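You operate a simulated robot arm through the tools that you are given. There is no shell and no other tool. Be economical: measure what you need, move in short steps, check, and stop when the job is done.

Carry out the task below with a simulated robot arm. There is one attempt and no reset: what you move stays moved.

TASK
Test the red stop button, bring the console back and zero the load.
Fine: push it in, twist it out, press CLEAR, enable, then ZERO.
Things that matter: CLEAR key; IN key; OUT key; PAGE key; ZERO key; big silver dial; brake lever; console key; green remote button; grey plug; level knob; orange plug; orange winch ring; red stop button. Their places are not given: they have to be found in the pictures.

The check looks at the end state, three seconds after you hand in, the way a careful person would. Anything else that was tipped, shoved, dropped, spilled or broken makes it a failure.

THE ROBOT
A 7-joint arm with a two-finger parallel gripper, fixed in place. Base frame: the origin is at the foot of the arm, x ahead of it, y to its left, z up. Readings come in cm, rad, newtons and seconds.
With the tool pointing down near the work surface it reaches from about 30 to 50 cm from the base axis. Its first joint turns from -1.152 to 1.152 rad. Payload 1.57 kg.
Tool frame: the origin (TCP) lies between the finger pads and is the grasp point; the fingertips stand 3 cm ahead of it; z points along the fingers, y is the line along which they close. Largest opening 11 cm; finger width 2.4, thickness 1.2; the body of the gripper, 4.8 by 11.2 cm, starts 7.8 cm behind the TCP.
Orientation is told as [roll, pitch, yaw] about the base's x, y, z axes, in that order, counted from this pose: with the fingers straight down and closing along the base's y, the tool's x points along the base's -x, its y along +y and its z along -z.

THE INTERFACE
- The arm moves only by the tool move_arm. Its argument "rows" is a list of rows, each a list of 7 numbers: the turn, a rotation vector about the base's x, y, z in rad, then the shift along the base's x, y, z in cm, then the finger opening in cm, from 0 to 11. In form: [[wx, wy, wz, x, y, z, jaw], ...]. A call has 1 to 8 rows; each row shifts and turns the commanded pose from where the row before left it. A row lasts 0.2 s, in which the tool goes at most 5 cm and 0.15 rad; a call with a longer step from one row to the next is refused whole, and so is a gripper value outside its range. Where a pose cannot be reached the arm comes as near as it can. A force on the tool above 70 N (or 10 N above the force at the start of the call, whichever is more), or a blocked arm, ends the call early, and 0.2 s more pass. The fingers move at their own pace (about 10.8 cm/s each) and stop on an object; they squeeze with about 20 N. The grip force told is the motor's: it shows also when the fingers shut on nothing. Time passes only in rows, and 0.2 s behind the last, so rows that do not move let the fingers close. The reply holds the time, the measured pose of the TCP, the force on the tool along the base axes, the opening and the grip force, in the units named above and with some noise, with the torque about the TCP (base axes, N m) and any sound that the robot's microphone picked up.
- Cameras (640 x 400 px; columns grow to the right, rows downward): "scene" is fixed at [18.5, -40.77, 141.78]; the picture's right is [0.55, -0.83, 0.00], its down [-0.38, -0.26, -0.89] and it looks along [0.74, 0.49, -0.46] (base axes); focal length 214 px, centre (320, 200). "wrist" rides on the gripper at [7, 1.6, -14.1] in the tool frame; the picture's right is [-0.23, 0.97, 0.00], its down [-0.86, -0.20, -0.48] and it looks along [-0.47, -0.11, 0.88] (tool axes); focal length 222 px, centre (320, 200).
- snapshot(camera): a new picture of that camera. It takes no simulated time.
- pixel_to_xyz(camera, pixels): for up to 12 pixels [column, row] of the newest picture of that camera ("zoom" is the newest enlarged one), the place [x, y, z] in the base frame of the surface seen there, good to about 0.2 cm. It takes no simulated time.
- close_up(camera, box): a new picture of the part [left, top, right, bottom] of that camera's present view, enlarged. It takes no simulated time.
- close_job(): hands the job in; it is judged then, once.

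Keep the steps short. Do not move on a guess: measure, check each grasp and each placing, and mend mistakes. In all there are 80 turns and 46 pictures (those below and enlarged ones count). Leave the gripper open and the arm clear of the work at the hand-in unless told otherwise, and finish with a single line.

The tools are called after ">>>" as name(argument=value, ...) on one line, values as JSON. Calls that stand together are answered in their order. move_arm: Moves the arm, as the interface text tells. Its arguments: {"type":"object","properties":{"rows":{"type":"array"}},"required":["rows"]} The other tools are called the same way: snapshot (camera) takes a picture; pixel_to_xyz (camera, pixels) gives the place of the surface under pixels of a picture; close_up (camera, box) takes an enlarged picture of a part of a camera's view; close_job () hands the job in.

At the start:

```text
clock: 0.0
position: [34.57, -5.25, 134.42]
tool_rot: [0.001, 0.0, 0.001]
ft_force: [0.9, 0.3, -1.1]
torque: [0.01, 0.0, 0.01]
gripper_width: 11.0
gripper_force: 0.1
```

scene: 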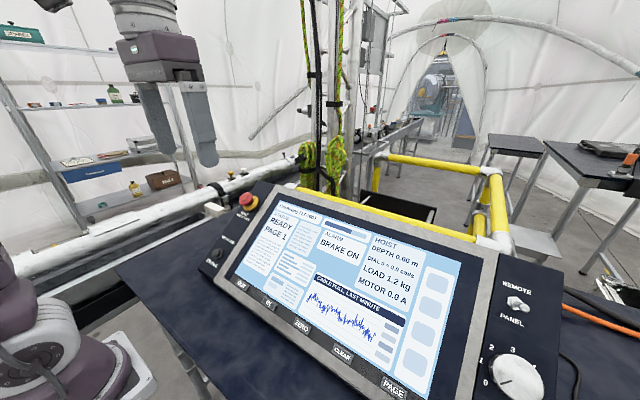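
wrist: 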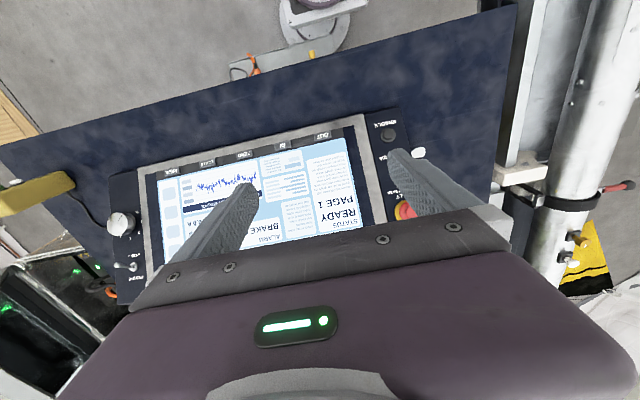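

I see the console with the red stop button at about (247,201) in the scene, and a key row along the front edge. I'll enlarge two parts to read the labels.

>>> close_up(camera="scene", box=[190, 175, 350, 295])

>>> close_up(camera="scene", box=[220, 260, 420, 400])

>>> close_up(camera="scene", box=[470, 270, 570, 400])

>>> close_up(camera="wrist", box=[350, 100, 470, 230])

```text
3.33 times, centred on (270, 235) of scene
```

zoom: 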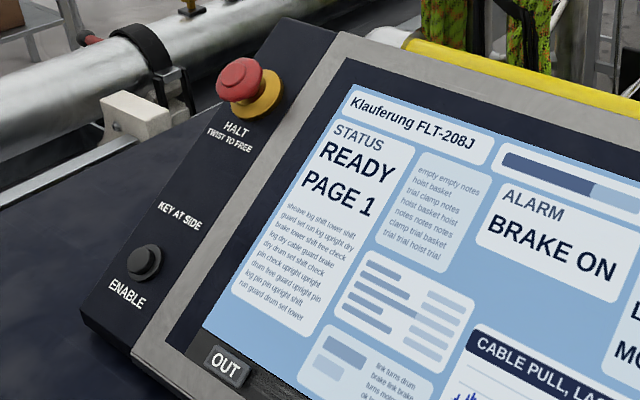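

```text
2.86 times, centred on (320, 330) of scene
```

zoom: 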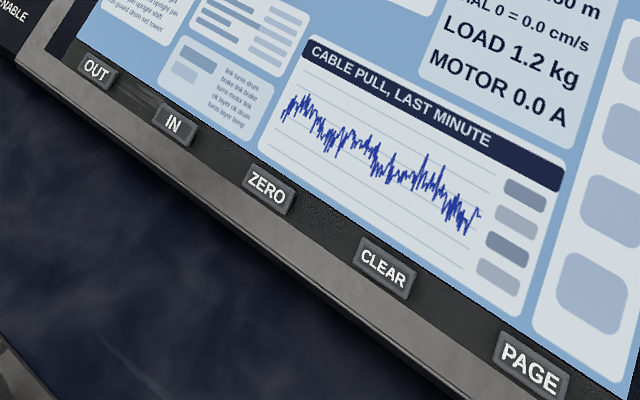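

```text
3.08 times, centred on (520, 335) of scene
```

zoom: 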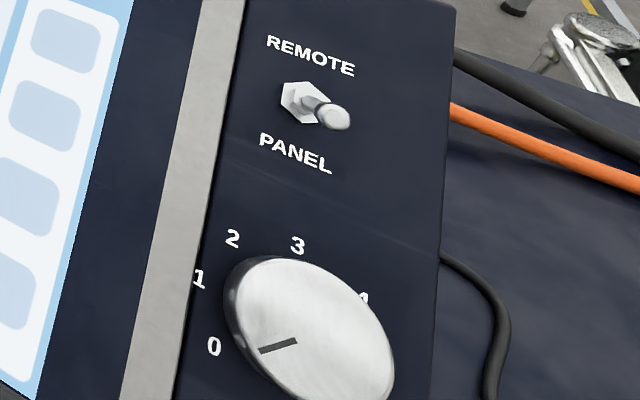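

```text
3.08 times, centred on (410, 165) of wrist
```

zoom: 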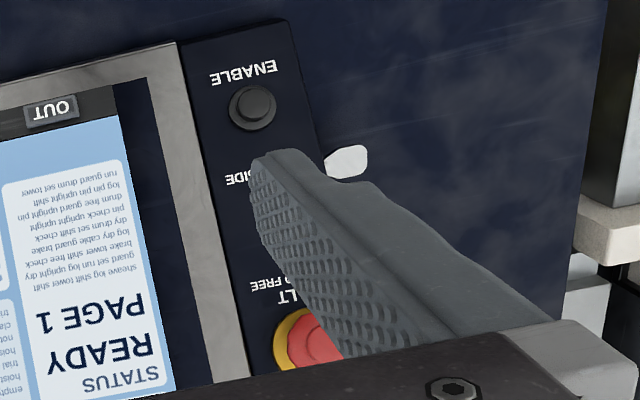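

I can read HALT, ENABLE, OUT, IN, ZERO, CLEAR and PAGE. Next I measure their places and the panel's tilt.

>>> pixel_to_xyz(camera="scene", pixels=[[247, 200], [253, 206], [226, 253], [222, 262], [254, 224], [303, 326], [342, 354], [269, 303], [243, 284], [235, 240], [390, 386], [300, 260]])

>>> pixel_to_xyz(camera="wrist", pixels=[[390, 135], [402, 115], [322, 135], [282, 145], [243, 154], [207, 161], [171, 170], [418, 153], [405, 210], [386, 215], [132, 268], [121, 222]])

>>> close_up(camera="scene", box=[225, 185, 275, 217])

```text
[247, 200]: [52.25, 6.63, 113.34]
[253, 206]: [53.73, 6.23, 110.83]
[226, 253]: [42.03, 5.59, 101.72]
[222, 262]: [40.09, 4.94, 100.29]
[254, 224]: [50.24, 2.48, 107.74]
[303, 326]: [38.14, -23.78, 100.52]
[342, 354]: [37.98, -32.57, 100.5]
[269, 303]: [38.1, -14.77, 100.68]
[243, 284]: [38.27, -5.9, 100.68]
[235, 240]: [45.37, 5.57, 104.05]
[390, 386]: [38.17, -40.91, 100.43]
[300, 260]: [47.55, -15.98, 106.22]
```

```text
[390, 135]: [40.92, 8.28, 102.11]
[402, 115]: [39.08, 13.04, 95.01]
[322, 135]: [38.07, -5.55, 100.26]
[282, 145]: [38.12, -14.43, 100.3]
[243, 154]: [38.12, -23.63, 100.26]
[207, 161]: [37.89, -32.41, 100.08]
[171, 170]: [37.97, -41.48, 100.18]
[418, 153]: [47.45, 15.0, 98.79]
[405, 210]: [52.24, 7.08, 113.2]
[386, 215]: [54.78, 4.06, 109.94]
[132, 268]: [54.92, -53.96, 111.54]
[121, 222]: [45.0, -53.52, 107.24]
```

```text
12.50 times, centred on (250, 201) of scene
```

zoom: 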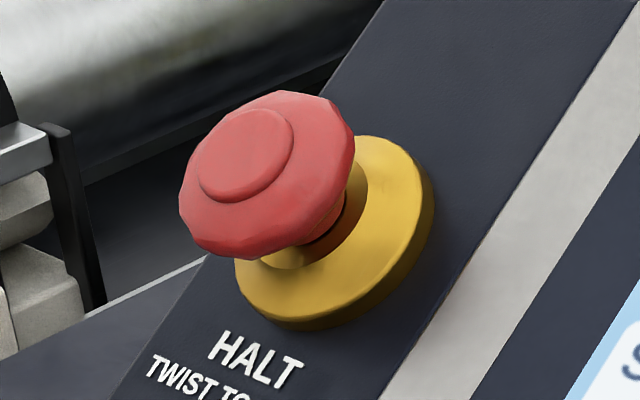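

The stop button's mushroom cap stands proud on a yellow collar. I measure cap, collar and panel points in this enlargement for centre and tilt.

>>> pixel_to_xyz(camera="zoom", pixels=[[244, 155], [290, 120], [205, 195], [280, 95], [350, 150], [190, 215], [290, 245], [420, 200], [260, 305], [480, 60], [180, 340], [430, 320]])

>>> close_up(camera="scene", box=[205, 230, 261, 266])

```text
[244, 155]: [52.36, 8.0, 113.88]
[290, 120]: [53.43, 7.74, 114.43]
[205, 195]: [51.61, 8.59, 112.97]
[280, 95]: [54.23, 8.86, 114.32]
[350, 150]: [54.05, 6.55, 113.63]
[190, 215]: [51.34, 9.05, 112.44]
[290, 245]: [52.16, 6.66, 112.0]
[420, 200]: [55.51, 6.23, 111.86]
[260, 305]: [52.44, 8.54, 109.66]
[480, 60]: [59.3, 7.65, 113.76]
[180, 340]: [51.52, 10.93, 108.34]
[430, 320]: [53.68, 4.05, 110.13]
```

```text
11.11 times, centred on (233, 248) of scene
```

zoom: 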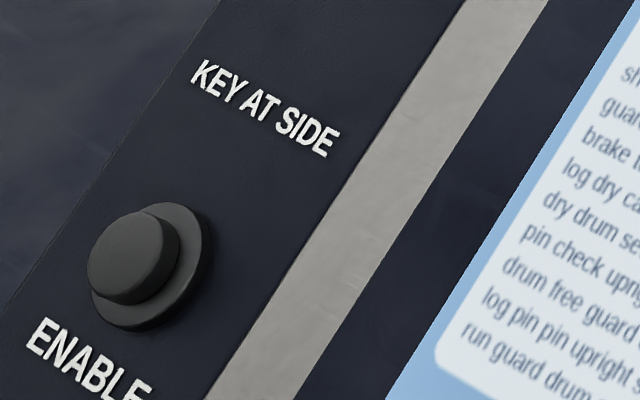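

Panel slope is about 35° (normal ≈ [-0.57, 0, 0.82]). The cap face centre is near [52.5, 7.9, 113.9], about 4 cm above the panel. I tilt the tool to face the panel, close the fingers, and stop about 4 cm short of the cap.

>>> move_arm(rows=[[0, -0.102, 0, 2.3, 2.2, -2.4, 0], [0, -0.102, 0, 2.3, 2.2, -2.4, 0], [0, -0.102, 0, 2.3, 2.2, -2.4, 0], [0, -0.102, 0, 2.3, 2.2, -2.4, 0], [0, -0.101, 0, 2.3, 2.2, -2.4, 0], [0, -0.101, 0, 2.4, 2.15, -2.8, 0], [0, 0, 0, 0, 0, 0, 0]])

>>> snapshot(camera="wrist")

>>> close_up(camera="scene", box=[180, 130, 308, 210])

```text
clock: 1.6
position: [48.58, 7.96, 119.7]
tool_rot: [-0.001, -0.611, 0.0]
ft_force: [-0.2, 0.6, -0.3]
torque: [0.01, 0.0, 0.03]
gripper_width: 0.0
gripper_force: 19.0
```

```text
37 pictures are left
```

wrist: 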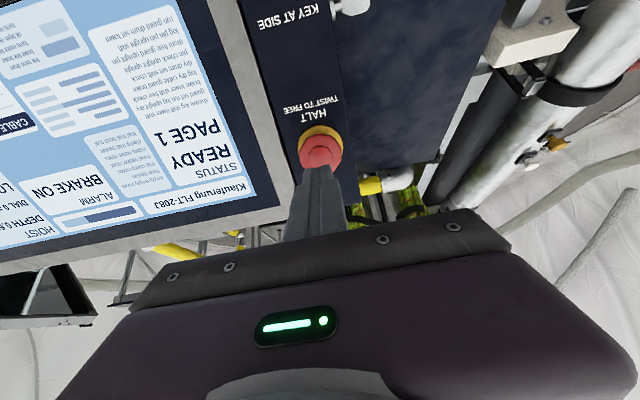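

```text
5.00 times, centred on (244, 170) of scene
```

zoom: 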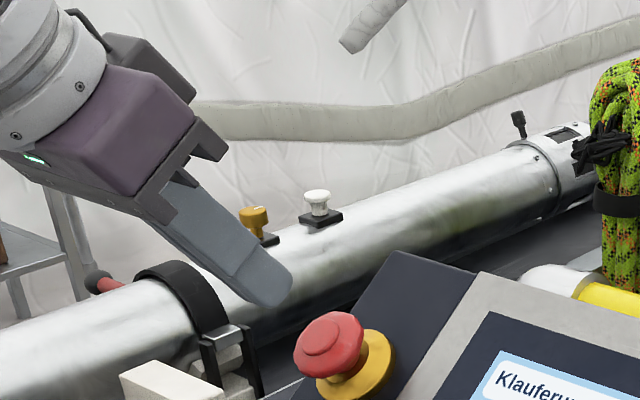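

The finger lines up roughly with the cap. I measure the cap from the wrist view to centre it.

>>> close_up(camera="wrist", box=[280, 110, 360, 160])

>>> pixel_to_xyz(camera="zoom", pixels=[[150, 310], [500, 310], [190, 230], [420, 230], [320, 270], [320, 310], [170, 140], [470, 160], [320, 130], [320, 350]])

```text
8.00 times, centred on (320, 135) of wrist
```

zoom: 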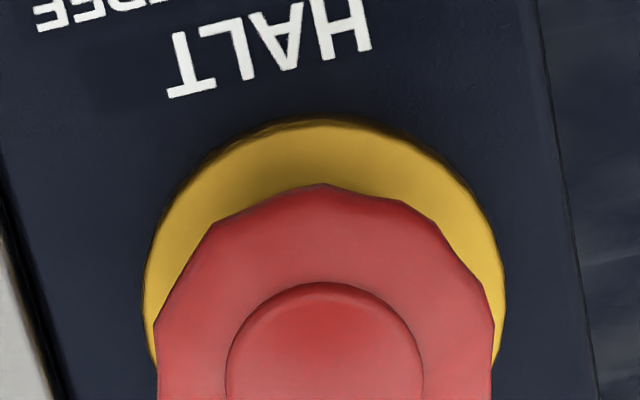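

```text
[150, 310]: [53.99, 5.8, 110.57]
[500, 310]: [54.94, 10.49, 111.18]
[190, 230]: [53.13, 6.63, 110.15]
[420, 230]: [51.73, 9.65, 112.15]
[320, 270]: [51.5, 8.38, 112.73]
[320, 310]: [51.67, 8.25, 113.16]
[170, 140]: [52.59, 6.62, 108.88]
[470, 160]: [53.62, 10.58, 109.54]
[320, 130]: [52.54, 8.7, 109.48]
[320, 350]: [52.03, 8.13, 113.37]
```

The collar spans y 5.8–10.5, so the centre is y≈8.15 and the tool axis meets the cap centre. I advance to about 0.4 cm away and then press in small steps.

>>> move_arm(rows=[[0, 0, 0, 0.98, 0.15, -1.39, 0], [0, 0, 0, 0.98, 0, -1.39, 0], [0, 0, 0, 0.11, 0, -0.16, 0], [0, 0, 0, 0.11, 0, -0.16, 0], [0, 0, 0, 0.11, 0, -0.16, 0], [0, 0, 0, 0.11, 0, -0.16, 0], [0, 0, 0, 0.11, 0, -0.16, 0]])

```text
clock: 3.2
position: [50.9, 8.0, 116.12]
tool_rot: [0.001, -0.611, -0.002]
ft_force: [-0.3, 1.2, 2.6]
torque: [-0.01, 0.02, 0.0]
gripper_width: 0.0
gripper_force: 19.9
```

Slight force of 2.6 N, so the tips are just reaching the cap. I keep pressing in small steps.

>>> move_arm(rows=[[0, 0, 0, 0.11, 0, -0.16, 0], [0, 0, 0, 0.11, 0, -0.16, 0], [0, 0, 0, 0.11, 0, -0.16, 0], [0, 0, 0, 0.11, 0, -0.16, 0], [0, 0, 0, 0.11, 0, -0.16, 0]])

>>> close_up(camera="scene", box=[220, 170, 380, 270])

```text
clock: 4.4
position: [51.37, 7.88, 115.52]
tool_rot: [0.0, -0.614, 0.0]
ft_force: [-34.3, 0.3, 34.1]
torque: [0.08, 0.31, -0.03]
gripper_width: 0.0
gripper_force: 20.7
heard: click
```

```text
4.00 times, centred on (300, 220) of scene
```

zoom: 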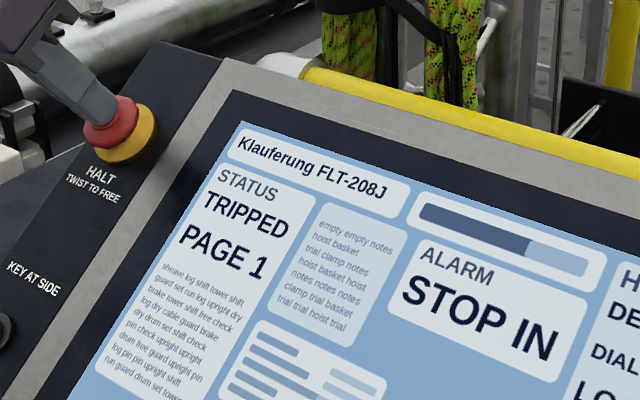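

Click heard, and the screen shows TRIPPED / STOP IN. Now I back off 3.5 cm, open the fingers to 7 cm, and look.

>>> move_arm(rows=[[0, 0, 0, -1.0, 0.1, 1.43, 0], [0, 0, 0, -1.0, 0.1, 1.43, 0], [0, 0, 0, 0, 0, 0, 7], [0, 0, 0, 0, 0, 0, 7], [0, 0, 0, 0, 0, 0, 7]])

>>> snapshot(camera="wrist")

```text
clock: 5.6
position: [49.62, 8.21, 118.24]
tool_rot: [-0.001, -0.609, 0.001]
ft_force: [-0.2, 0.1, 0.1]
torque: [-0.02, -0.04, -0.02]
gripper_width: 7.0
gripper_force: 0.1
```

```text
33 pictures are left
```

wrist: 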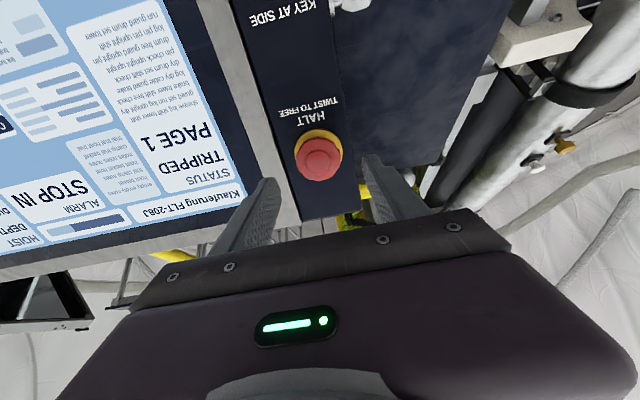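

The cap sits between the open fingers. I advance 4.3 cm (tips about 1.1 cm below the cap face), then close gently.

>>> move_arm(rows=[[0, 0, 0, 1.0, -0.03, -1.43, 7], [0, 0, 0, 1.0, 0, -1.43, 7], [0, 0, 0, 0.47, 0, -0.66, 7], [0, 0, 0, 0, 0, 0, 5], [0, 0, 0, 0, 0, 0, 3], [0, 0, 0, 0, 0, 0, 3]])

>>> close_up(camera="scene", box=[215, 170, 279, 210])

```text
clock: 7.0
position: [52.09, 8.07, 114.61]
tool_rot: [0.0, -0.61, -0.002]
ft_force: [0.4, -2.2, -1.6]
torque: [0.13, -0.02, 0.15]
gripper_width: 4.3
gripper_force: 44.8
```

```text
10.00 times, centred on (247, 190) of scene
```

zoom: 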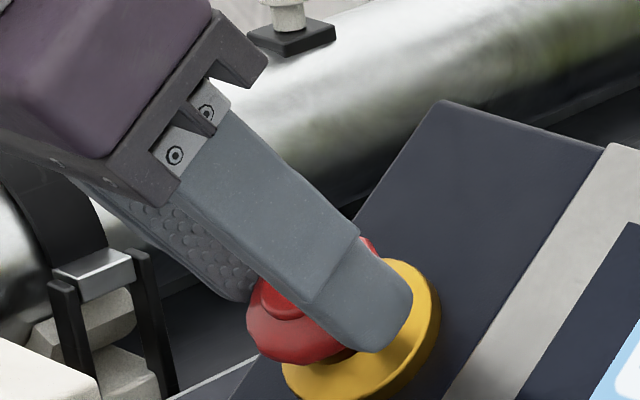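

The cap is held at 4.3 cm. I twist it clockwise about the panel normal in 0.14 rad steps.

>>> move_arm(rows=[[0.08, 0, -0.115, 0, 0, 0, 3], [0.08, 0, -0.115, 0, 0, 0, 3], [0.08, 0, -0.115, 0, 0, 0, 3], [0.08, 0, -0.115, 0, 0, 0, 3]])

>>> close_up(camera="scene", box=[220, 170, 380, 270])

```text
clock: 8.0
position: [52.06, 8.07, 114.58]
tool_rot: [0.352, -0.504, -0.658]
ft_force: [-10.0, -9.0, -1.9]
torque: [-0.12, 0.07, -0.02]
gripper_width: 4.28
gripper_force: 45.2
```

```text
4.00 times, centred on (300, 220) of scene
```

zoom: 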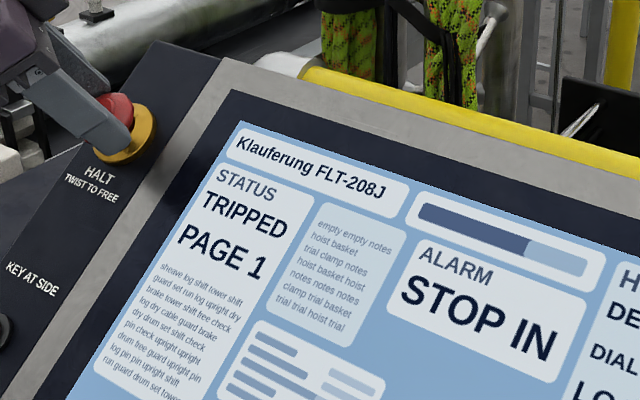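

No click yet, and torque is low. I continue twisting the same way.

>>> move_arm(rows=[[0.08, 0, -0.115, 0, 0, 0, 3], [0.08, 0, -0.115, 0, 0, 0, 3], [0.08, 0, -0.115, 0, 0, 0, 3]])

>>> close_up(camera="scene", box=[220, 170, 380, 270])

```text
clock: 8.8
position: [51.97, 8.03, 114.63]
tool_rot: [0.525, -0.326, -1.072]
ft_force: [-8.9, -15.7, -5.1]
torque: [-0.49, 0.25, -0.04]
gripper_width: 4.52
gripper_force: 8.4
```

```text
4.00 times, centred on (300, 220) of scene
```

zoom: 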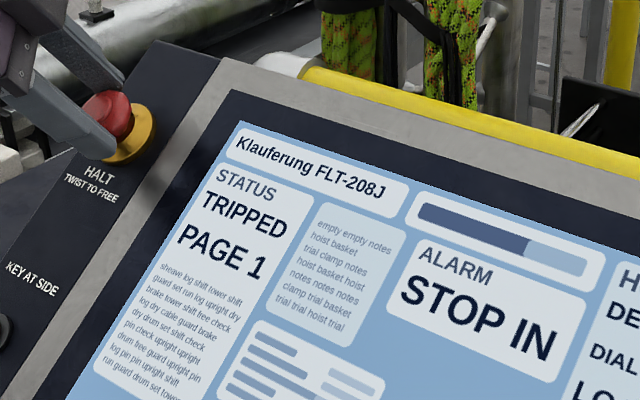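

Torque about the axis is now 0.25 N·m and the width rose to 4.5, so it may be slipping or near the stop. I look closely before going on.

>>> close_up(camera="scene", box=[215, 170, 279, 210])

>>> close_up(camera="wrist", box=[260, 110, 388, 190])

```text
10.00 times, centred on (247, 190) of scene
```

zoom: 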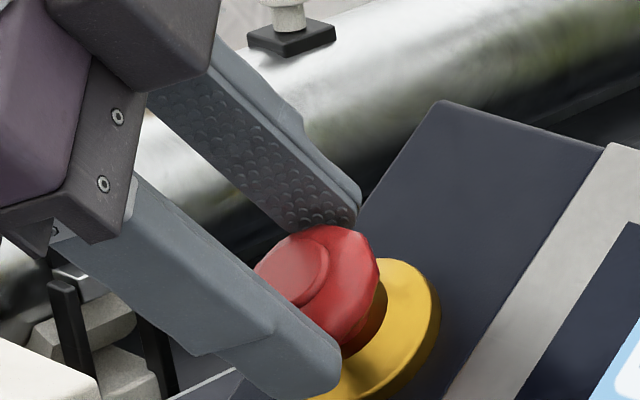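

```text
5.00 times, centred on (324, 150) of wrist
```

zoom: 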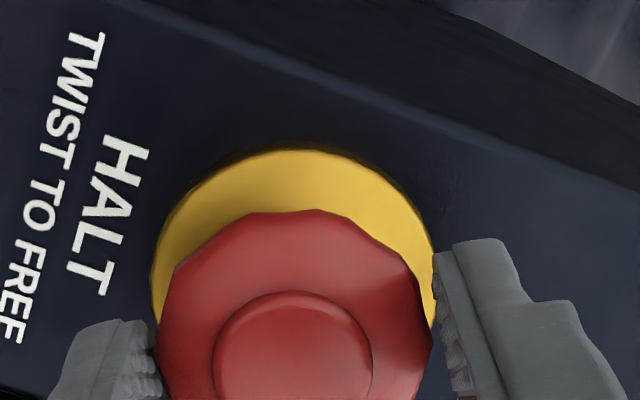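

The fingers still span the cap. I let the grip settle and twist a bit further, slowly.

>>> move_arm(rows=[[0, 0, 0, 0, 0, 0, 2], [0.04, 0, -0.057, 0, 0, 0, 2], [0.04, 0, -0.057, 0, 0, 0, 2], [0.04, 0, -0.057, 0, 0, 0, 2], [0.04, 0, -0.057, 0, 0, 0, 2]])

```text
clock: 10.0
position: [51.85, 7.99, 114.6]
tool_rot: [0.581, -0.18, -1.316]
ft_force: [-17.4, -20.6, -9.6]
torque: [-0.97, 0.33, 0.69]
gripper_width: 4.29
gripper_force: 44.7
```

The resisting torque is now 1.1 N·m without a release, so clockwise looks blocked (the pads slipped over the facets). I try the other direction.

>>> move_arm(rows=[[-0.08, 0, 0.115, 0, 0, 0, 2], [-0.08, 0, 0.115, 0, 0, 0, 2], [-0.08, 0, 0.115, 0, 0, 0, 2], [-0.08, 0, 0.115, 0, 0, 0, 2]])

>>> close_up(camera="scene", box=[220, 170, 380, 270])

```text
clock: 11.0
position: [52.04, 7.96, 114.63]
tool_rot: [0.417, -0.452, -0.798]
ft_force: [-12.8, -19.2, -7.0]
torque: [-0.53, 0.25, -0.34]
gripper_width: 4.29
gripper_force: 44.7
```

```text
4.00 times, centred on (300, 220) of scene
```

zoom: 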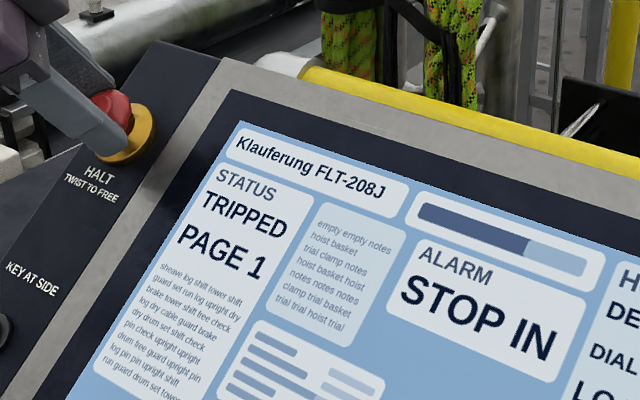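

Torque is back near zero and width unchanged, so the cap is moving with the fingers. I continue counter-clockwise.

>>> move_arm(rows=[[-0.08, 0, 0.115, 0, 0, 0, 2], [-0.08, 0, 0.115, 0, 0, 0, 2], [-0.08, 0, 0.115, 0, 0, 0, 2], [-0.08, 0, 0.115, 0, 0, 0, 2]])

```text
clock: 12.0
position: [52.02, 8.14, 114.72]
tool_rot: [0.093, -0.601, -0.166]
ft_force: [-8.6, -16.5, -4.7]
torque: [0.14, 0.21, -0.91]
gripper_width: 4.29
gripper_force: 44.9
```

Resistance is building the other way (−0.8 N·m). I continue a little and watch for a click or a slip.

>>> move_arm(rows=[[-0.08, 0, 0.115, 0, 0, 0, 2], [-0.08, 0, 0.115, 0, 0, 0, 2], [-0.08, 0, 0.115, 0, 0, 0, 2]])

>>> close_up(camera="scene", box=[215, 170, 279, 210])

```text
clock: 12.8
position: [52.09, 8.13, 114.72]
tool_rot: [-0.19, -0.583, 0.339]
ft_force: [-2.1, -9.9, -2.6]
torque: [0.54, 0.04, -1.06]
gripper_width: 4.29
gripper_force: 44.9
```

```text
10.00 times, centred on (247, 190) of scene
```

zoom: 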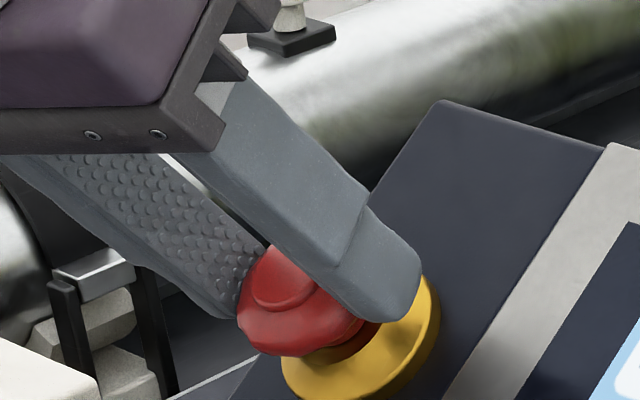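

Still resisting at −1.2 N·m. The grip itself may be holding the cap down, so I twist a little more and then open the fingers to see whether it pops.

>>> move_arm(rows=[[-0.08, 0, 0.115, 0, 0, 0, 2], [-0.08, 0, 0.115, 0, 0, 0, 2], [-0.08, 0, 0.115, 0, 0, 0, 2]])

>>> close_up(camera="scene", box=[220, 170, 380, 270])

```text
clock: 13.6
position: [52.03, 8.33, 114.61]
tool_rot: [-0.421, -0.454, 0.805]
ft_force: [-0.6, 3.6, 0.6]
torque: [0.61, -0.13, -0.64]
gripper_width: 4.3
gripper_force: 45.0
```

```text
4.00 times, centred on (300, 220) of scene
```

zoom: 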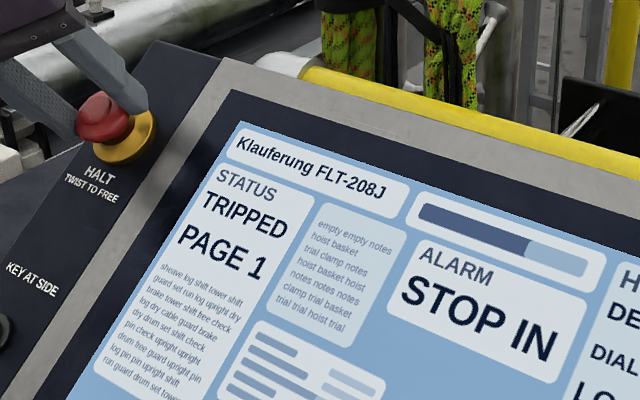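

No release yet. I open the fingers now and see whether the cap comes out.

>>> move_arm(rows=[[0, 0, 0, 0, 0, 0, 7], [0, 0, 0, 0, 0, 0, 7], [0, 0, 0, 0, 0, 0, 7]])

>>> close_up(camera="scene", box=[220, 170, 380, 270])

```text
clock: 14.4
position: [52.16, 8.2, 114.69]
tool_rot: [-0.422, -0.451, 0.802]
ft_force: [0.1, 0.6, 0.6]
torque: [0.03, 0.01, 0.01]
gripper_width: 6.99
gripper_force: 0.1
```

```text
4.00 times, centred on (300, 220) of scene
```

zoom: 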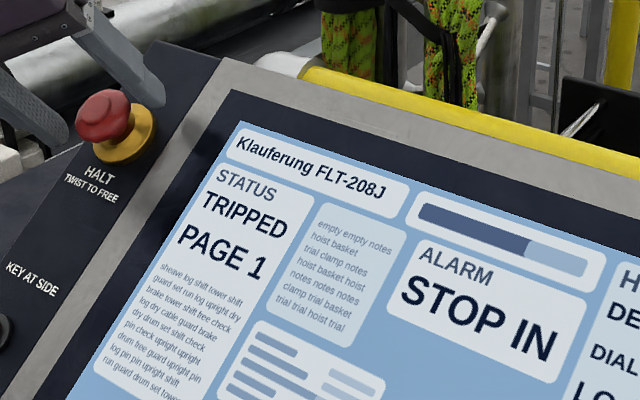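

Still latched. From this counter-clockwise starting pose I have room for a long clockwise sweep: I re-grip firmly and twist clockwise, reading torque on the way.

>>> move_arm(rows=[[0, 0, 0, 0, 0, 0, 4], [0, 0, 0, 0, 0, 0, 2], [0, 0, 0, 0, 0, 0, 2], [0.06, 0, -0.086, 0, 0, 0, 2], [0.06, 0, -0.086, 0, 0, 0, 2], [0.06, 0, -0.086, 0, 0, 0, 2]])

>>> move_arm(rows=[[0.06, 0, -0.086, 0, 0, 0, 2], [0.06, 0, -0.086, 0, 0, 0, 2], [0.06, 0, -0.086, 0, 0, 0, 2]])

>>> move_arm(rows=[[0.06, 0, -0.086, 0, 0, 0, 2], [0.06, 0, -0.086, 0, 0, 0, 2], [0.06, 0, -0.086, 0, 0, 0, 2]])

```text
clock: 15.8
position: [52.05, 8.01, 114.72]
tool_rot: [-0.253, -0.558, 0.458]
ft_force: [-1.2, 5.6, -4.2]
torque: [-0.04, 0.21, 0.0]
gripper_width: 4.27
gripper_force: 45.6
```

```text
clock: 16.6
position: [52.08, 8.13, 114.68]
tool_rot: [-0.046, -0.608, 0.085]
ft_force: [-0.2, 0.7, -2.9]
torque: [-0.01, -0.05, 0.01]
gripper_width: 4.27
gripper_force: 44.9
```

```text
clock: 17.4
position: [52.03, 8.14, 114.64]
tool_rot: [0.169, -0.589, -0.294]
ft_force: [1.4, -6.3, 0.4]
torque: [-0.65, -0.11, 0.57]
gripper_width: 4.28
gripper_force: 44.9
```

The cap turned freely about 0.85 rad clockwise and is now against its stop, which matches the first sweep. The grip is likely holding it in, so at this end I ease it outward along the normal.

>>> move_arm(rows=[[0, 0, 0, -0.11, 0, 0.16, 2], [0, 0, 0, -0.11, 0, 0.16, 2], [0, 0, 0, -0.11, 0, 0.16, 2]])

>>> close_up(camera="scene", box=[220, 170, 380, 270])

```text
clock: 18.2
position: [51.83, 8.03, 115.0]
tool_rot: [0.166, -0.585, -0.293]
ft_force: [27.7, -8.3, -33.3]
torque: [-0.23, -0.14, 0.04]
gripper_width: 4.3
gripper_force: 45.5
```

```text
4.00 times, centred on (300, 220) of scene
```

zoom: 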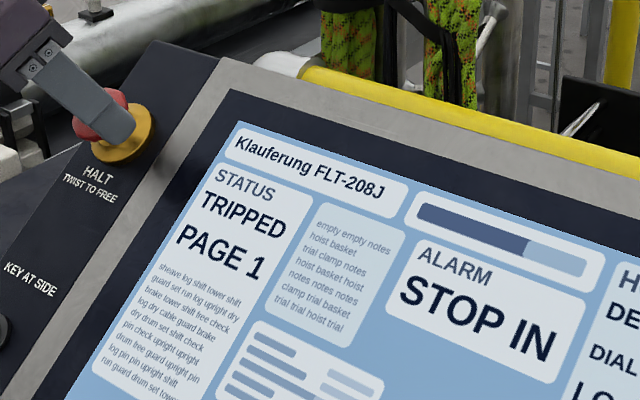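

Pulling at 43 N did not free it, so it may not be turned fully. I undo the pull and twist further clockwise from here.

>>> move_arm(rows=[[0, 0, 0, 0.11, 0, -0.16, 2], [0, 0, 0, 0.11, 0, -0.16, 2], [0, 0, 0, 0.09, 0, -0.12, 2], [0.06, 0, -0.086, 0, 0, 0, 2], [0.06, 0, -0.086, 0, 0, 0, 2]])

>>> move_arm(rows=[[0.06, 0, -0.086, 0, 0, 0, 2], [0.06, 0, -0.086, 0, 0, 0, 2], [0.06, 0, -0.086, 0, 0, 0, 2]])

>>> move_arm(rows=[[0.06, 0, -0.086, 0, 0, 0, 2], [0.06, 0, -0.086, 0, 0, 0, 2], [0.06, 0, -0.086, 0, 0, 0, 2]])

```text
clock: 19.4
position: [52.1, 8.13, 114.89]
tool_rot: [0.299, -0.543, -0.539]
ft_force: [0.4, -23.1, 2.9]
torque: [-1.36, -0.25, 0.13]
gripper_width: 4.3
gripper_force: 45.1
```

```text
clock: 20.2
position: [51.98, 7.95, 114.64]
tool_rot: [0.449, -0.422, -0.868]
ft_force: [-8.2, -21.6, -2.4]
torque: [-0.83, 0.25, 0.53]
gripper_width: 4.31
gripper_force: 45.0
```

```text
clock: 21.0
position: [51.98, 8.09, 114.72]
tool_rot: [0.549, -0.272, -1.162]
ft_force: [-13.5, -19.0, -7.4]
torque: [-0.79, 0.38, 0.55]
gripper_width: 4.29
gripper_force: 44.5
```

Torque holds steady at about 0.9 N·m, so the pads are slipping against a stop. I open here at the clockwise end and check for a pop.

>>> move_arm(rows=[[0, 0, 0, 0, 0, 0, 5.5], [0, 0, 0, 0, 0, 0, 7], [0, 0, 0, 0, 0, 0, 7]])

>>> close_up(camera="scene", box=[215, 170, 311, 230])

```text
clock: 21.8
position: [52.05, 8.18, 114.71]
tool_rot: [0.556, -0.272, -1.16]
ft_force: [-0.8, 0.9, 0.0]
torque: [0.02, 0.02, -0.03]
gripper_width: 7.0
gripper_force: 0.1
```

```text
6.67 times, centred on (263, 200) of scene
```

zoom: 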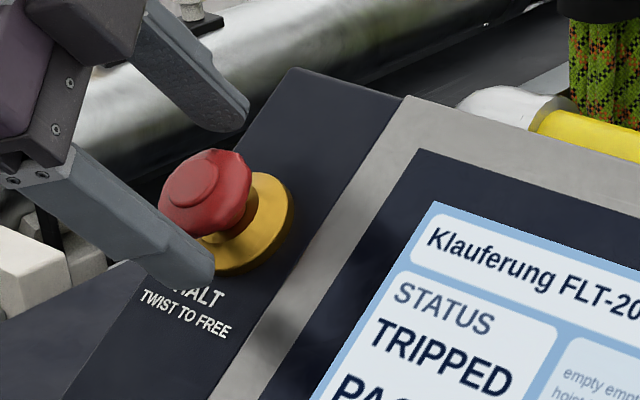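

The cap seems to stand off the collar now. I check the alarm text and measure the cap face.

>>> close_up(camera="scene", box=[220, 170, 380, 270])

>>> pixel_to_xyz(camera="zoom", pixels=[[92, 115], [85, 122], [98, 108], [112, 108]])

```text
4.00 times, centred on (300, 220) of scene
```

zoom: 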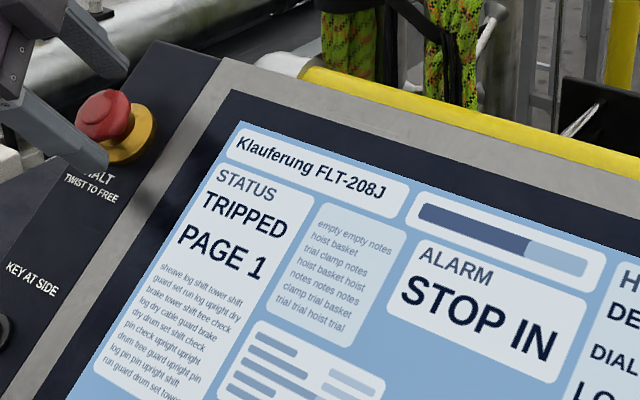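

```text
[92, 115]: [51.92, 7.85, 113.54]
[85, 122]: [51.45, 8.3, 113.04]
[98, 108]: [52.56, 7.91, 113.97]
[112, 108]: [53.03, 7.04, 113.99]
```

The cap face stands about 4.05 cm above the panel again, as it did before the press, so it is physically out. The alarm may only need CLEAR. I retreat along the normal and undo the wrist turn.

>>> move_arm(rows=[[-0.0778, 0, 0.111, -0.9, 0, 1.28, 7], [-0.0778, 0, 0.111, -0.9, 0, 1.28, 7], [-0.0778, 0, 0.111, -0.9, 0, 1.28, 7], [-0.0778, 0, 0.111, -0.9, 0, 1.28, 7], [-0.0778, 0, 0.111, 0, 0, 0, 7], [-0.0778, 0, 0.111, 0, 0, 0, 7], [-0.0778, 0, 0.111, 0, 0, 0, 0], [-0.0778, 0, 0.111, 0, 0, 0, 0]])

>>> close_up(camera="scene", box=[215, 175, 295, 225])

>>> pixel_to_xyz(camera="zoom", pixels=[[240, 190], [215, 210], [260, 175], [250, 200], [225, 190]])

```text
clock: 23.6
position: [48.4, 7.98, 119.95]
tool_rot: [-0.003, -0.61, 0.006]
ft_force: [0.2, -0.1, -0.5]
torque: [-0.01, 0.0, 0.03]
gripper_width: 0.0
gripper_force: 20.0
```

```text
8.00 times, centred on (255, 200) of scene
```

zoom: 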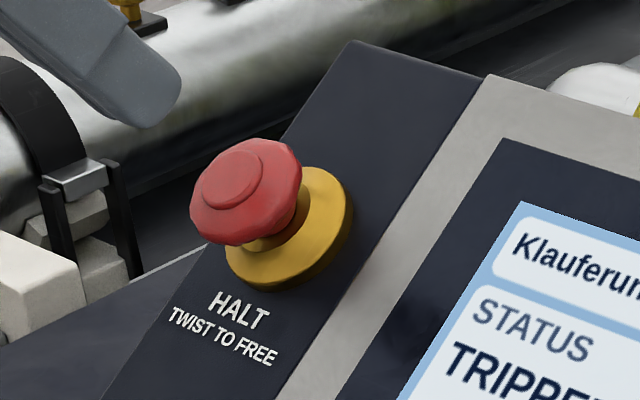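

```text
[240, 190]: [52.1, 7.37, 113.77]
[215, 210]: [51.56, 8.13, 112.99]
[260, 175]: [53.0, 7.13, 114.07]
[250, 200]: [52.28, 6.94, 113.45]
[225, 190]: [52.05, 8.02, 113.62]
```

The cap has the same stand-off as at the start, only its facets have turned, so it is out. Next is the CLEAR key near [38.0, -32.5, 100.4]. I traverse at height with the fingers closed, then lower to hover about 3 cm off the key.

>>> move_arm(rows=[[0, 0, 0, -1.5, -4.5, 0, 0], [0, 0, 0, -1.5, -4.5, 0, 0], [0, 0, 0, -1.5, -4.5, 0, 0], [0, 0, 0, -1.5, -4.5, 0, 0], [0, 0, 0, -1.5, -4.5, 0, 0], [0, 0, 0, -1.5, -4.5, 0, 0], [0, 0, 0, -1.5, -4.5, 0, 0], [0, 0, 0, -1.5, -4.5, 0, 0]])

>>> move_arm(rows=[[0, 0, 0, -0.5, -1.15, -3.6, 0], [0, 0, 0, -0.5, -1.15, -3.6, 0], [0, 0, 0, -0.5, -1.15, -3.6, 0], [0, 0, 0, -0.4, -1.05, -3.6, 0], [0, 0, 0, 0, 0, 0, 0]])

>>> snapshot(camera="wrist")

```text
clock: 25.4
position: [36.49, -28.01, 119.84]
tool_rot: [-0.002, -0.612, 0.003]
ft_force: [-0.4, 0.7, -0.4]
torque: [0.02, 0.01, 0.0]
gripper_width: 0.03
gripper_force: 19.9
```

```text
clock: 26.6
position: [34.44, -32.33, 105.47]
tool_rot: [-0.003, -0.61, 0.004]
ft_force: [1.0, 0.8, -0.4]
torque: [0.03, -0.01, 0.02]
gripper_width: 0.02
gripper_force: 19.8
```

```text
19 pictures are left
```

wrist: 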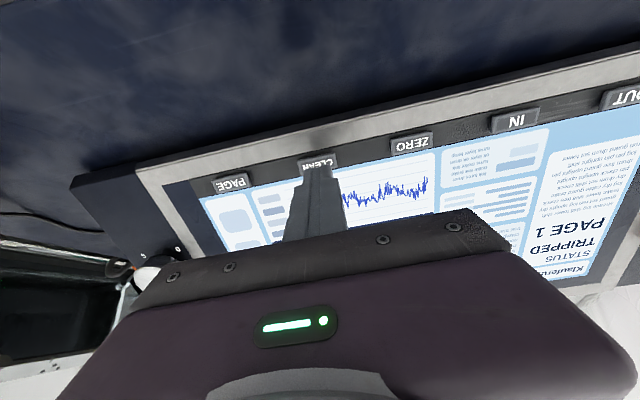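

The closed tips are over CLEAR at about (318,165). I measure the key corners for its centre and slope.

>>> pixel_to_xyz(camera="wrist", pixels=[[301, 163], [318, 158], [335, 157], [302, 168], [337, 162], [318, 150], [393, 148], [410, 143], [430, 140], [216, 185], [246, 178], [265, 147]])

```text
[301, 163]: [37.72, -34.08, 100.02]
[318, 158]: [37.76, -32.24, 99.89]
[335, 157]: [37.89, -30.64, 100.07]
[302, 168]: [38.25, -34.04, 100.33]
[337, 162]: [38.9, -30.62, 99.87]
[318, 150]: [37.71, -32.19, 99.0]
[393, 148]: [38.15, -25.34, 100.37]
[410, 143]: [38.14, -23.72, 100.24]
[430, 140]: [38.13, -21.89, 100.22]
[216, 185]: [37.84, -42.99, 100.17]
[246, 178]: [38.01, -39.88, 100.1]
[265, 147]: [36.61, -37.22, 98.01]
```

CLEAR's centre is [38.0, -32.4, 100.25], right on the tool axis and about 3.3 cm away. I advance and press in small steps.

>>> move_arm(rows=[[0, 0, 0, 0.8, 0, -1.15, 0], [0, 0, 0, 0.8, 0, -1.15, 0], [0, 0, 0, 0.115, 0, -0.164, 0], [0, 0, 0, 0.115, 0, -0.164, 0], [0, 0, 0, 0.09, 0, -0.123, 0], [0, 0, 0, 0.09, 0, -0.123, 0]])

```text
clock: 28.0
position: [36.58, -32.39, 102.5]
tool_rot: [-0.003, -0.611, 0.001]
ft_force: [-1.0, -1.4, 0.7]
torque: [0.02, 0.0, 0.0]
gripper_width: 0.0
gripper_force: 19.8
```

No contact yet. I continue in 0.12 cm steps.

>>> move_arm(rows=[[0, 0, 0, 0.07, 0, -0.1, 0], [0, 0, 0, 0.07, 0, -0.1, 0], [0, 0, 0, 0.07, 0, -0.1, 0]])

```text
clock: 28.8
position: [36.62, -32.35, 102.29]
tool_rot: [-0.003, -0.611, 0.003]
ft_force: [-10.7, 2.3, 13.1]
torque: [0.08, -0.01, 0.0]
gripper_width: 0.01
gripper_force: 20.1
heard: click
```

Click with about 17 N. I back off 3 cm and read the screen.

>>> move_arm(rows=[[0, 0, 0, -0.9, 0, 1.28, 0], [0, 0, 0, -0.9, 0, 1.28, 0]])

>>> close_up(camera="scene", box=[220, 180, 444, 320])

```text
clock: 29.4
position: [35.02, -32.3, 104.87]
tool_rot: [-0.002, -0.61, 0.005]
ft_force: [-0.3, -0.3, 1.0]
torque: [-0.03, 0.0, 0.0]
gripper_width: 0.0
gripper_force: 19.5
```

```text
2.86 times, centred on (332, 250) of scene
```

zoom: 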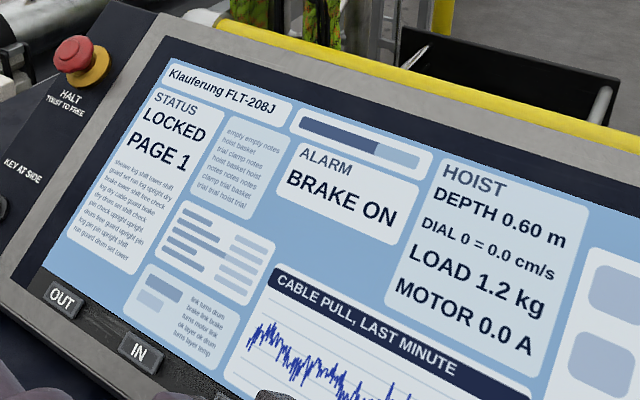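

CLEAR worked: the status is LOCKED and the alarm is back to BRAKE ON as at the start. Next is ENABLE, so I measure its cap.

>>> close_up(camera="scene", box=[196, 240, 236, 265])

>>> pixel_to_xyz(camera="scene", pixels=[[216, 253], [215, 252], [213, 254], [217, 251], [218, 254], [214, 250], [215, 256]])

```text
16.00 times, centred on (216, 252) of scene
```

zoom: 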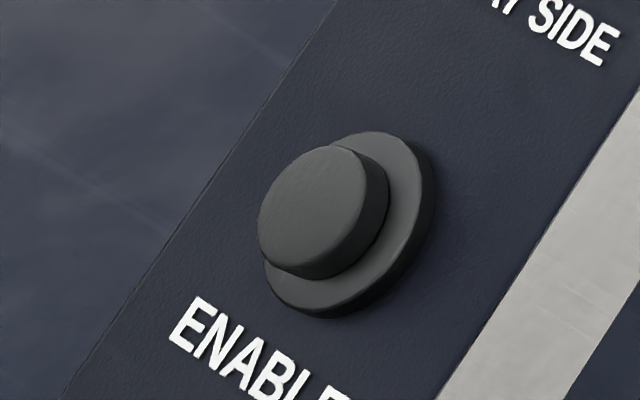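

```text
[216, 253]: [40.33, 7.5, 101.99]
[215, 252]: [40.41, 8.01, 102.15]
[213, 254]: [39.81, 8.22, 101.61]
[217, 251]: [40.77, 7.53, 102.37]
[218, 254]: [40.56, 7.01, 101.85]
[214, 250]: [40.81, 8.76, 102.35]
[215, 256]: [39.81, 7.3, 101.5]
```

The ENABLE cap centre is near [40.3, 7.75, 102.0]. I lift, traverse, and hover about 3 cm off it.

>>> move_arm(rows=[[0, 0, 0, 0, 0, 4, 0], [0, 0, 0, 0.2, 4.45, 0.1, 0], [0, 0, 0, 0.2, 4.45, 0.1, 0], [0, 0, 0, 0.2, 4.45, 0.1, 0], [0, 0, 0, 0.2, 4.45, 0.1, 0], [0, 0, 0, 0.2, 4.45, 0.1, 0], [0, 0, 0, 0.2, 4.45, 0.1, 0], [0, 0, 0, 0.2, 4.45, 0.1, 0]])

>>> move_arm(rows=[[0, 0, 0, 0.2, 4.45, 0, 0], [0, 0, 0, 0.24, 4.45, -1.3, 0], [0, 0, 0, 0, 0, -1.4, 0], [0, 0, 0, 0, 0, 0, 0]])

>>> close_up(camera="wrist", box=[240, 100, 400, 200])

>>> pixel_to_xyz(camera="zoom", pixels=[[320, 160], [320, 200], [300, 180], [340, 180], [280, 200], [360, 200], [320, 220]])

```text
clock: 31.2
position: [36.35, -1.24, 109.36]
tool_rot: [-0.001, -0.611, 0.002]
ft_force: [0.4, 1.0, 0.7]
torque: [0.0, 0.0, -0.02]
gripper_width: 0.03
gripper_force: 20.1
```

```text
clock: 32.2
position: [36.75, 7.73, 106.7]
tool_rot: [-0.003, -0.611, 0.002]
ft_force: [-0.1, 0.1, 0.7]
torque: [0.01, 0.0, 0.0]
gripper_width: 0.01
gripper_force: 19.4
```

```text
4.00 times, centred on (320, 150) of wrist
```

zoom: 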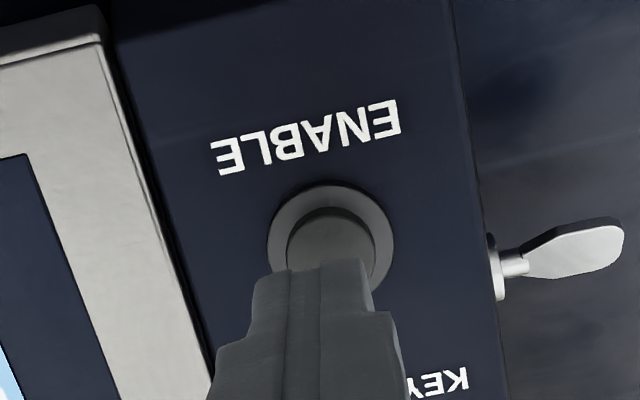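

```text
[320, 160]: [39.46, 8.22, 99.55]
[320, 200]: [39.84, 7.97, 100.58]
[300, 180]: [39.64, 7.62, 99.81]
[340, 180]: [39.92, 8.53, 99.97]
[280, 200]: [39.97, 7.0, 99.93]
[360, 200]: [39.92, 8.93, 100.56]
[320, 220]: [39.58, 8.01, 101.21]
```

The button's axis is at y≈8.05, so I shift +0.3 in y and a touch up-slope, then press gradually.

>>> move_arm(rows=[[0, 0, 0, 0.15, 0.3, 0.1, 0], [0, 0, 0, 0.75, 0, -1.07, 0], [0, 0, 0, 0.69, 0, -0.98, 0], [0, 0, 0, 0.09, 0, -0.123, 0], [0, 0, 0, 0.09, 0, -0.123, 0], [0, 0, 0, 0.09, 0, -0.123, 0], [0, 0, 0, 0.07, 0, -0.1, 0], [0, 0, 0, 0.07, 0, -0.1, 0]])

```text
clock: 34.0
position: [37.84, 8.08, 105.69]
tool_rot: [-0.001, -0.611, 0.004]
ft_force: [-0.5, -0.3, -1.0]
torque: [0.01, 0.01, 0.01]
gripper_width: 0.0
gripper_force: 20.5
out of reach, approached as far as the arm can: row 3, 6, 7
```

The arm reports it cannot reach further at this tilt so close to the base. I make the tool more upright (tilt 0.61→0.3) while lifting slightly, then re-read the pose.

>>> move_arm(rows=[[0, 0.1, 0, 0, 0, 0.7, 0], [0, 0.1, 0, 0, 0, 0.7, 0], [0, 0.11, 0, 0, 0, 0.5, 0], [0, 0, 0, 0, 0, 0, 0]])

```text
clock: 35.0
position: [37.99, 8.09, 107.71]
tool_rot: [-0.002, -0.301, 0.004]
ft_force: [0.1, -1.1, 0.4]
torque: [-0.02, 0.0, -0.01]
gripper_width: 0.0
gripper_force: 19.9
```

Reached. Now I shift about 0.7 cm down-slope to centre the contact, and approach along the normal.

>>> move_arm(rows=[[0, 0, 0, -0.57, 0, -0.4, 0], [0, 0, 0, 0.7, 0, -1.0, 0], [0, 0, 0, 0.6, 0, -0.86, 0], [0, 0, 0, 0.09, 0, -0.123, 0], [0, 0, 0, 0.09, 0, -0.123, 0]])

>>> close_up(camera="scene", box=[180, 220, 260, 270])

```text
clock: 36.2
position: [38.42, 7.47, 106.16]
tool_rot: [-0.002, -0.298, 0.003]
ft_force: [-0.5, 0.0, -0.3]
torque: [-0.02, -0.02, 0.0]
gripper_width: 0.0
gripper_force: 20.0
out of reach, approached as far as the arm can: row 2, 3
```

```text
8.00 times, centred on (220, 245) of scene
```

zoom: 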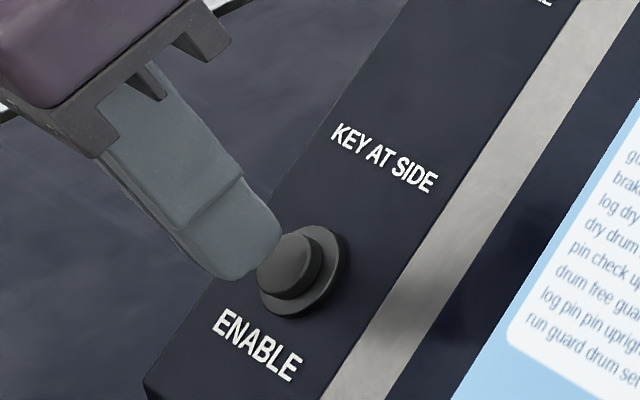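

Still limited and it drifted in y. I raise and turn the tool fully vertical, where the reach near the base is best.

>>> move_arm(rows=[[0, 0.1, 0, 0, 0.2, 0.8, 0], [0, 0.1, 0, 0, 0.2, 0.8, 0], [0, 0.1, 0, 0, 0.2, 0.2, 0], [0, 0, 0, 0, 0, 0, 0]])

```text
clock: 37.2
position: [38.34, 8.13, 107.9]
tool_rot: [-0.001, 0.001, 0.004]
ft_force: [-0.7, -0.7, 0.0]
torque: [0.04, 0.01, 0.03]
gripper_width: 0.0
gripper_force: 20.1
```

Vertical at [38.3, 8.1, 107.9]. I move +1.2 cm in x so the tip's forward edge stands over the cap, then go down in small steps.

>>> move_arm(rows=[[0, 0, 0, 1.2, 0, 0, 0], [0, 0, 0, 0, 0, -1.2, 0], [0, 0, 0, 0, 0, -0.9, 0], [0, 0, 0, 0, 0, -0.2, 0], [0, 0, 0, 0, 0, -0.2, 0], [0, 0, 0, 0, 0, -0.15, 0]])

```text
clock: 38.6
position: [39.48, 8.08, 105.3]
tool_rot: [-0.001, 0.002, 0.004]
ft_force: [-0.2, -0.9, 0.6]
torque: [0.02, 0.02, -0.03]
gripper_width: 0.02
gripper_force: 19.6
```

Reachable now, with no contact yet. I continue down in small steps.

>>> move_arm(rows=[[0, 0, 0, 0, 0, -0.12, 0], [0, 0, 0, 0, 0, -0.12, 0], [0, 0, 0, 0, 0, -0.12, 0]])

```text
clock: 39.4
position: [39.55, 8.11, 104.75]
tool_rot: [-0.001, -0.002, 0.003]
ft_force: [-0.1, -0.2, 0.2]
torque: [0.02, -0.01, 0.0]
gripper_width: 0.0
gripper_force: 20.2
```

>>> move_arm(rows=[[0, 0, 0, 0, 0, -0.12, 0], [0, 0, 0, 0, 0, -0.12, 0], [0, 0, 0, 0, 0, -0.12, 0]])

>>> close_up(camera="scene", box=[196, 230, 244, 260])

```text
clock: 40.2
position: [39.6, 8.06, 104.62]
tool_rot: [0.0, -0.002, 0.004]
ft_force: [-1.3, 0.3, 4.5]
torque: [0.04, -0.06, 0.01]
gripper_width: 0.0
gripper_force: 19.7
heard: click
```

```text
13.33 times, centred on (220, 245) of scene
```

zoom: 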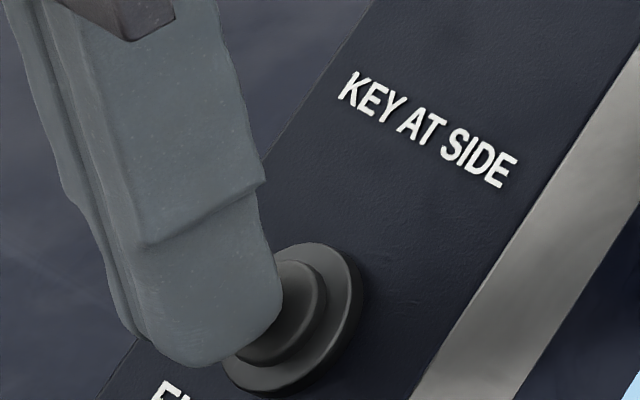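

Click heard. I lift off and read the status.

>>> move_arm(rows=[[0, 0, 0, -0.3, 0, 1.5, 0], [0, 0, 0, -0.3, 0, 3, 0], [0, 0, 0, 0, 0, 0, 0]])

>>> close_up(camera="scene", box=[220, 180, 444, 320])

```text
clock: 41.0
position: [38.98, 8.08, 109.09]
tool_rot: [-0.001, 0.0, 0.005]
ft_force: [0.6, 0.6, -0.9]
torque: [0.04, 0.0, -0.01]
gripper_width: 0.0
gripper_force: 20.4
```

```text
2.86 times, centred on (332, 250) of scene
```

zoom: 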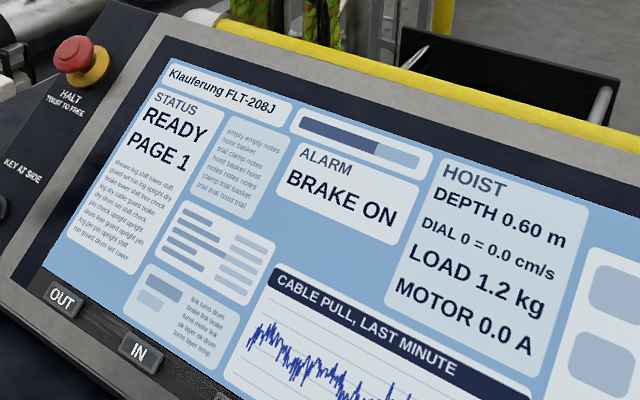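

Status is READY. Last comes ZERO at [38.1, -23.7, 100.3]: I traverse at height with the vertical tool and then lower to about 0.5 cm above contact.

>>> move_arm(rows=[[0, 0, 0, -0.23, -4.54, 0, 0], [0, 0, 0, -0.23, -4.54, 0, 0], [0, 0, 0, -0.23, -4.54, 0, 0], [0, 0, 0, -0.23, -4.54, 0, 0], [0, 0, 0, -0.23, -4.54, 0, 0], [0, 0, 0, -0.23, -4.54, 0, 0], [0, 0, 0, -0.23, -4.54, 0, 0], [0, 0, 0, 0, 0, -2.5, 0]])

>>> move_arm(rows=[[0, 0, 0, 0, 0, -2, 0], [0, 0, 0, 0, 0, -1, 0], [0, 0, 0, 0, 0, 0, 0]])

>>> snapshot(camera="wrist")

>>> pixel_to_xyz(camera="wrist", pixels=[[320, 140], [320, 150], [310, 145], [335, 145], [295, 150], [320, 160]])

```text
clock: 42.8
position: [37.28, -23.76, 106.54]
tool_rot: [0.0, -0.001, 0.002]
ft_force: [-0.1, -0.1, 0.2]
torque: [0.03, 0.03, -0.02]
gripper_width: 0.0
gripper_force: 19.9
```

```text
clock: 43.6
position: [37.41, -23.63, 103.44]
tool_rot: [-0.001, -0.001, 0.003]
ft_force: [-1.0, -0.2, -0.5]
torque: [0.04, 0.0, 0.01]
gripper_width: 0.0
gripper_force: 19.8
```

```text
12 pictures are left
```

wrist: 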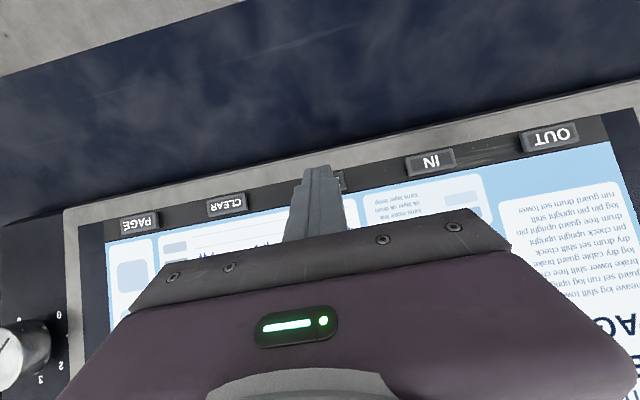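

```text
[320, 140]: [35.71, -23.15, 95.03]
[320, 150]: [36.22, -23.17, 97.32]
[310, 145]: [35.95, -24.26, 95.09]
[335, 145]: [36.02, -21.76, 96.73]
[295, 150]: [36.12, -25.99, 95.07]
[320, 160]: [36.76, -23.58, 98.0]
```

The finger covers ZERO, as intended. I press down in small steps.

>>> move_arm(rows=[[0, 0, 0, 0, 0, -0.15, 0], [0, 0, 0, 0, 0, -0.12, 0], [0, 0, 0, 0, 0, -0.12, 0], [0, 0, 0, 0, 0, -0.1, 0]])

```text
clock: 44.6
position: [37.29, -23.58, 103.04]
tool_rot: [0.0, 0.001, 0.003]
ft_force: [-0.4, -0.2, 3.8]
torque: [0.0, -0.02, 0.02]
gripper_width: 0.02
gripper_force: 19.9
heard: click
```

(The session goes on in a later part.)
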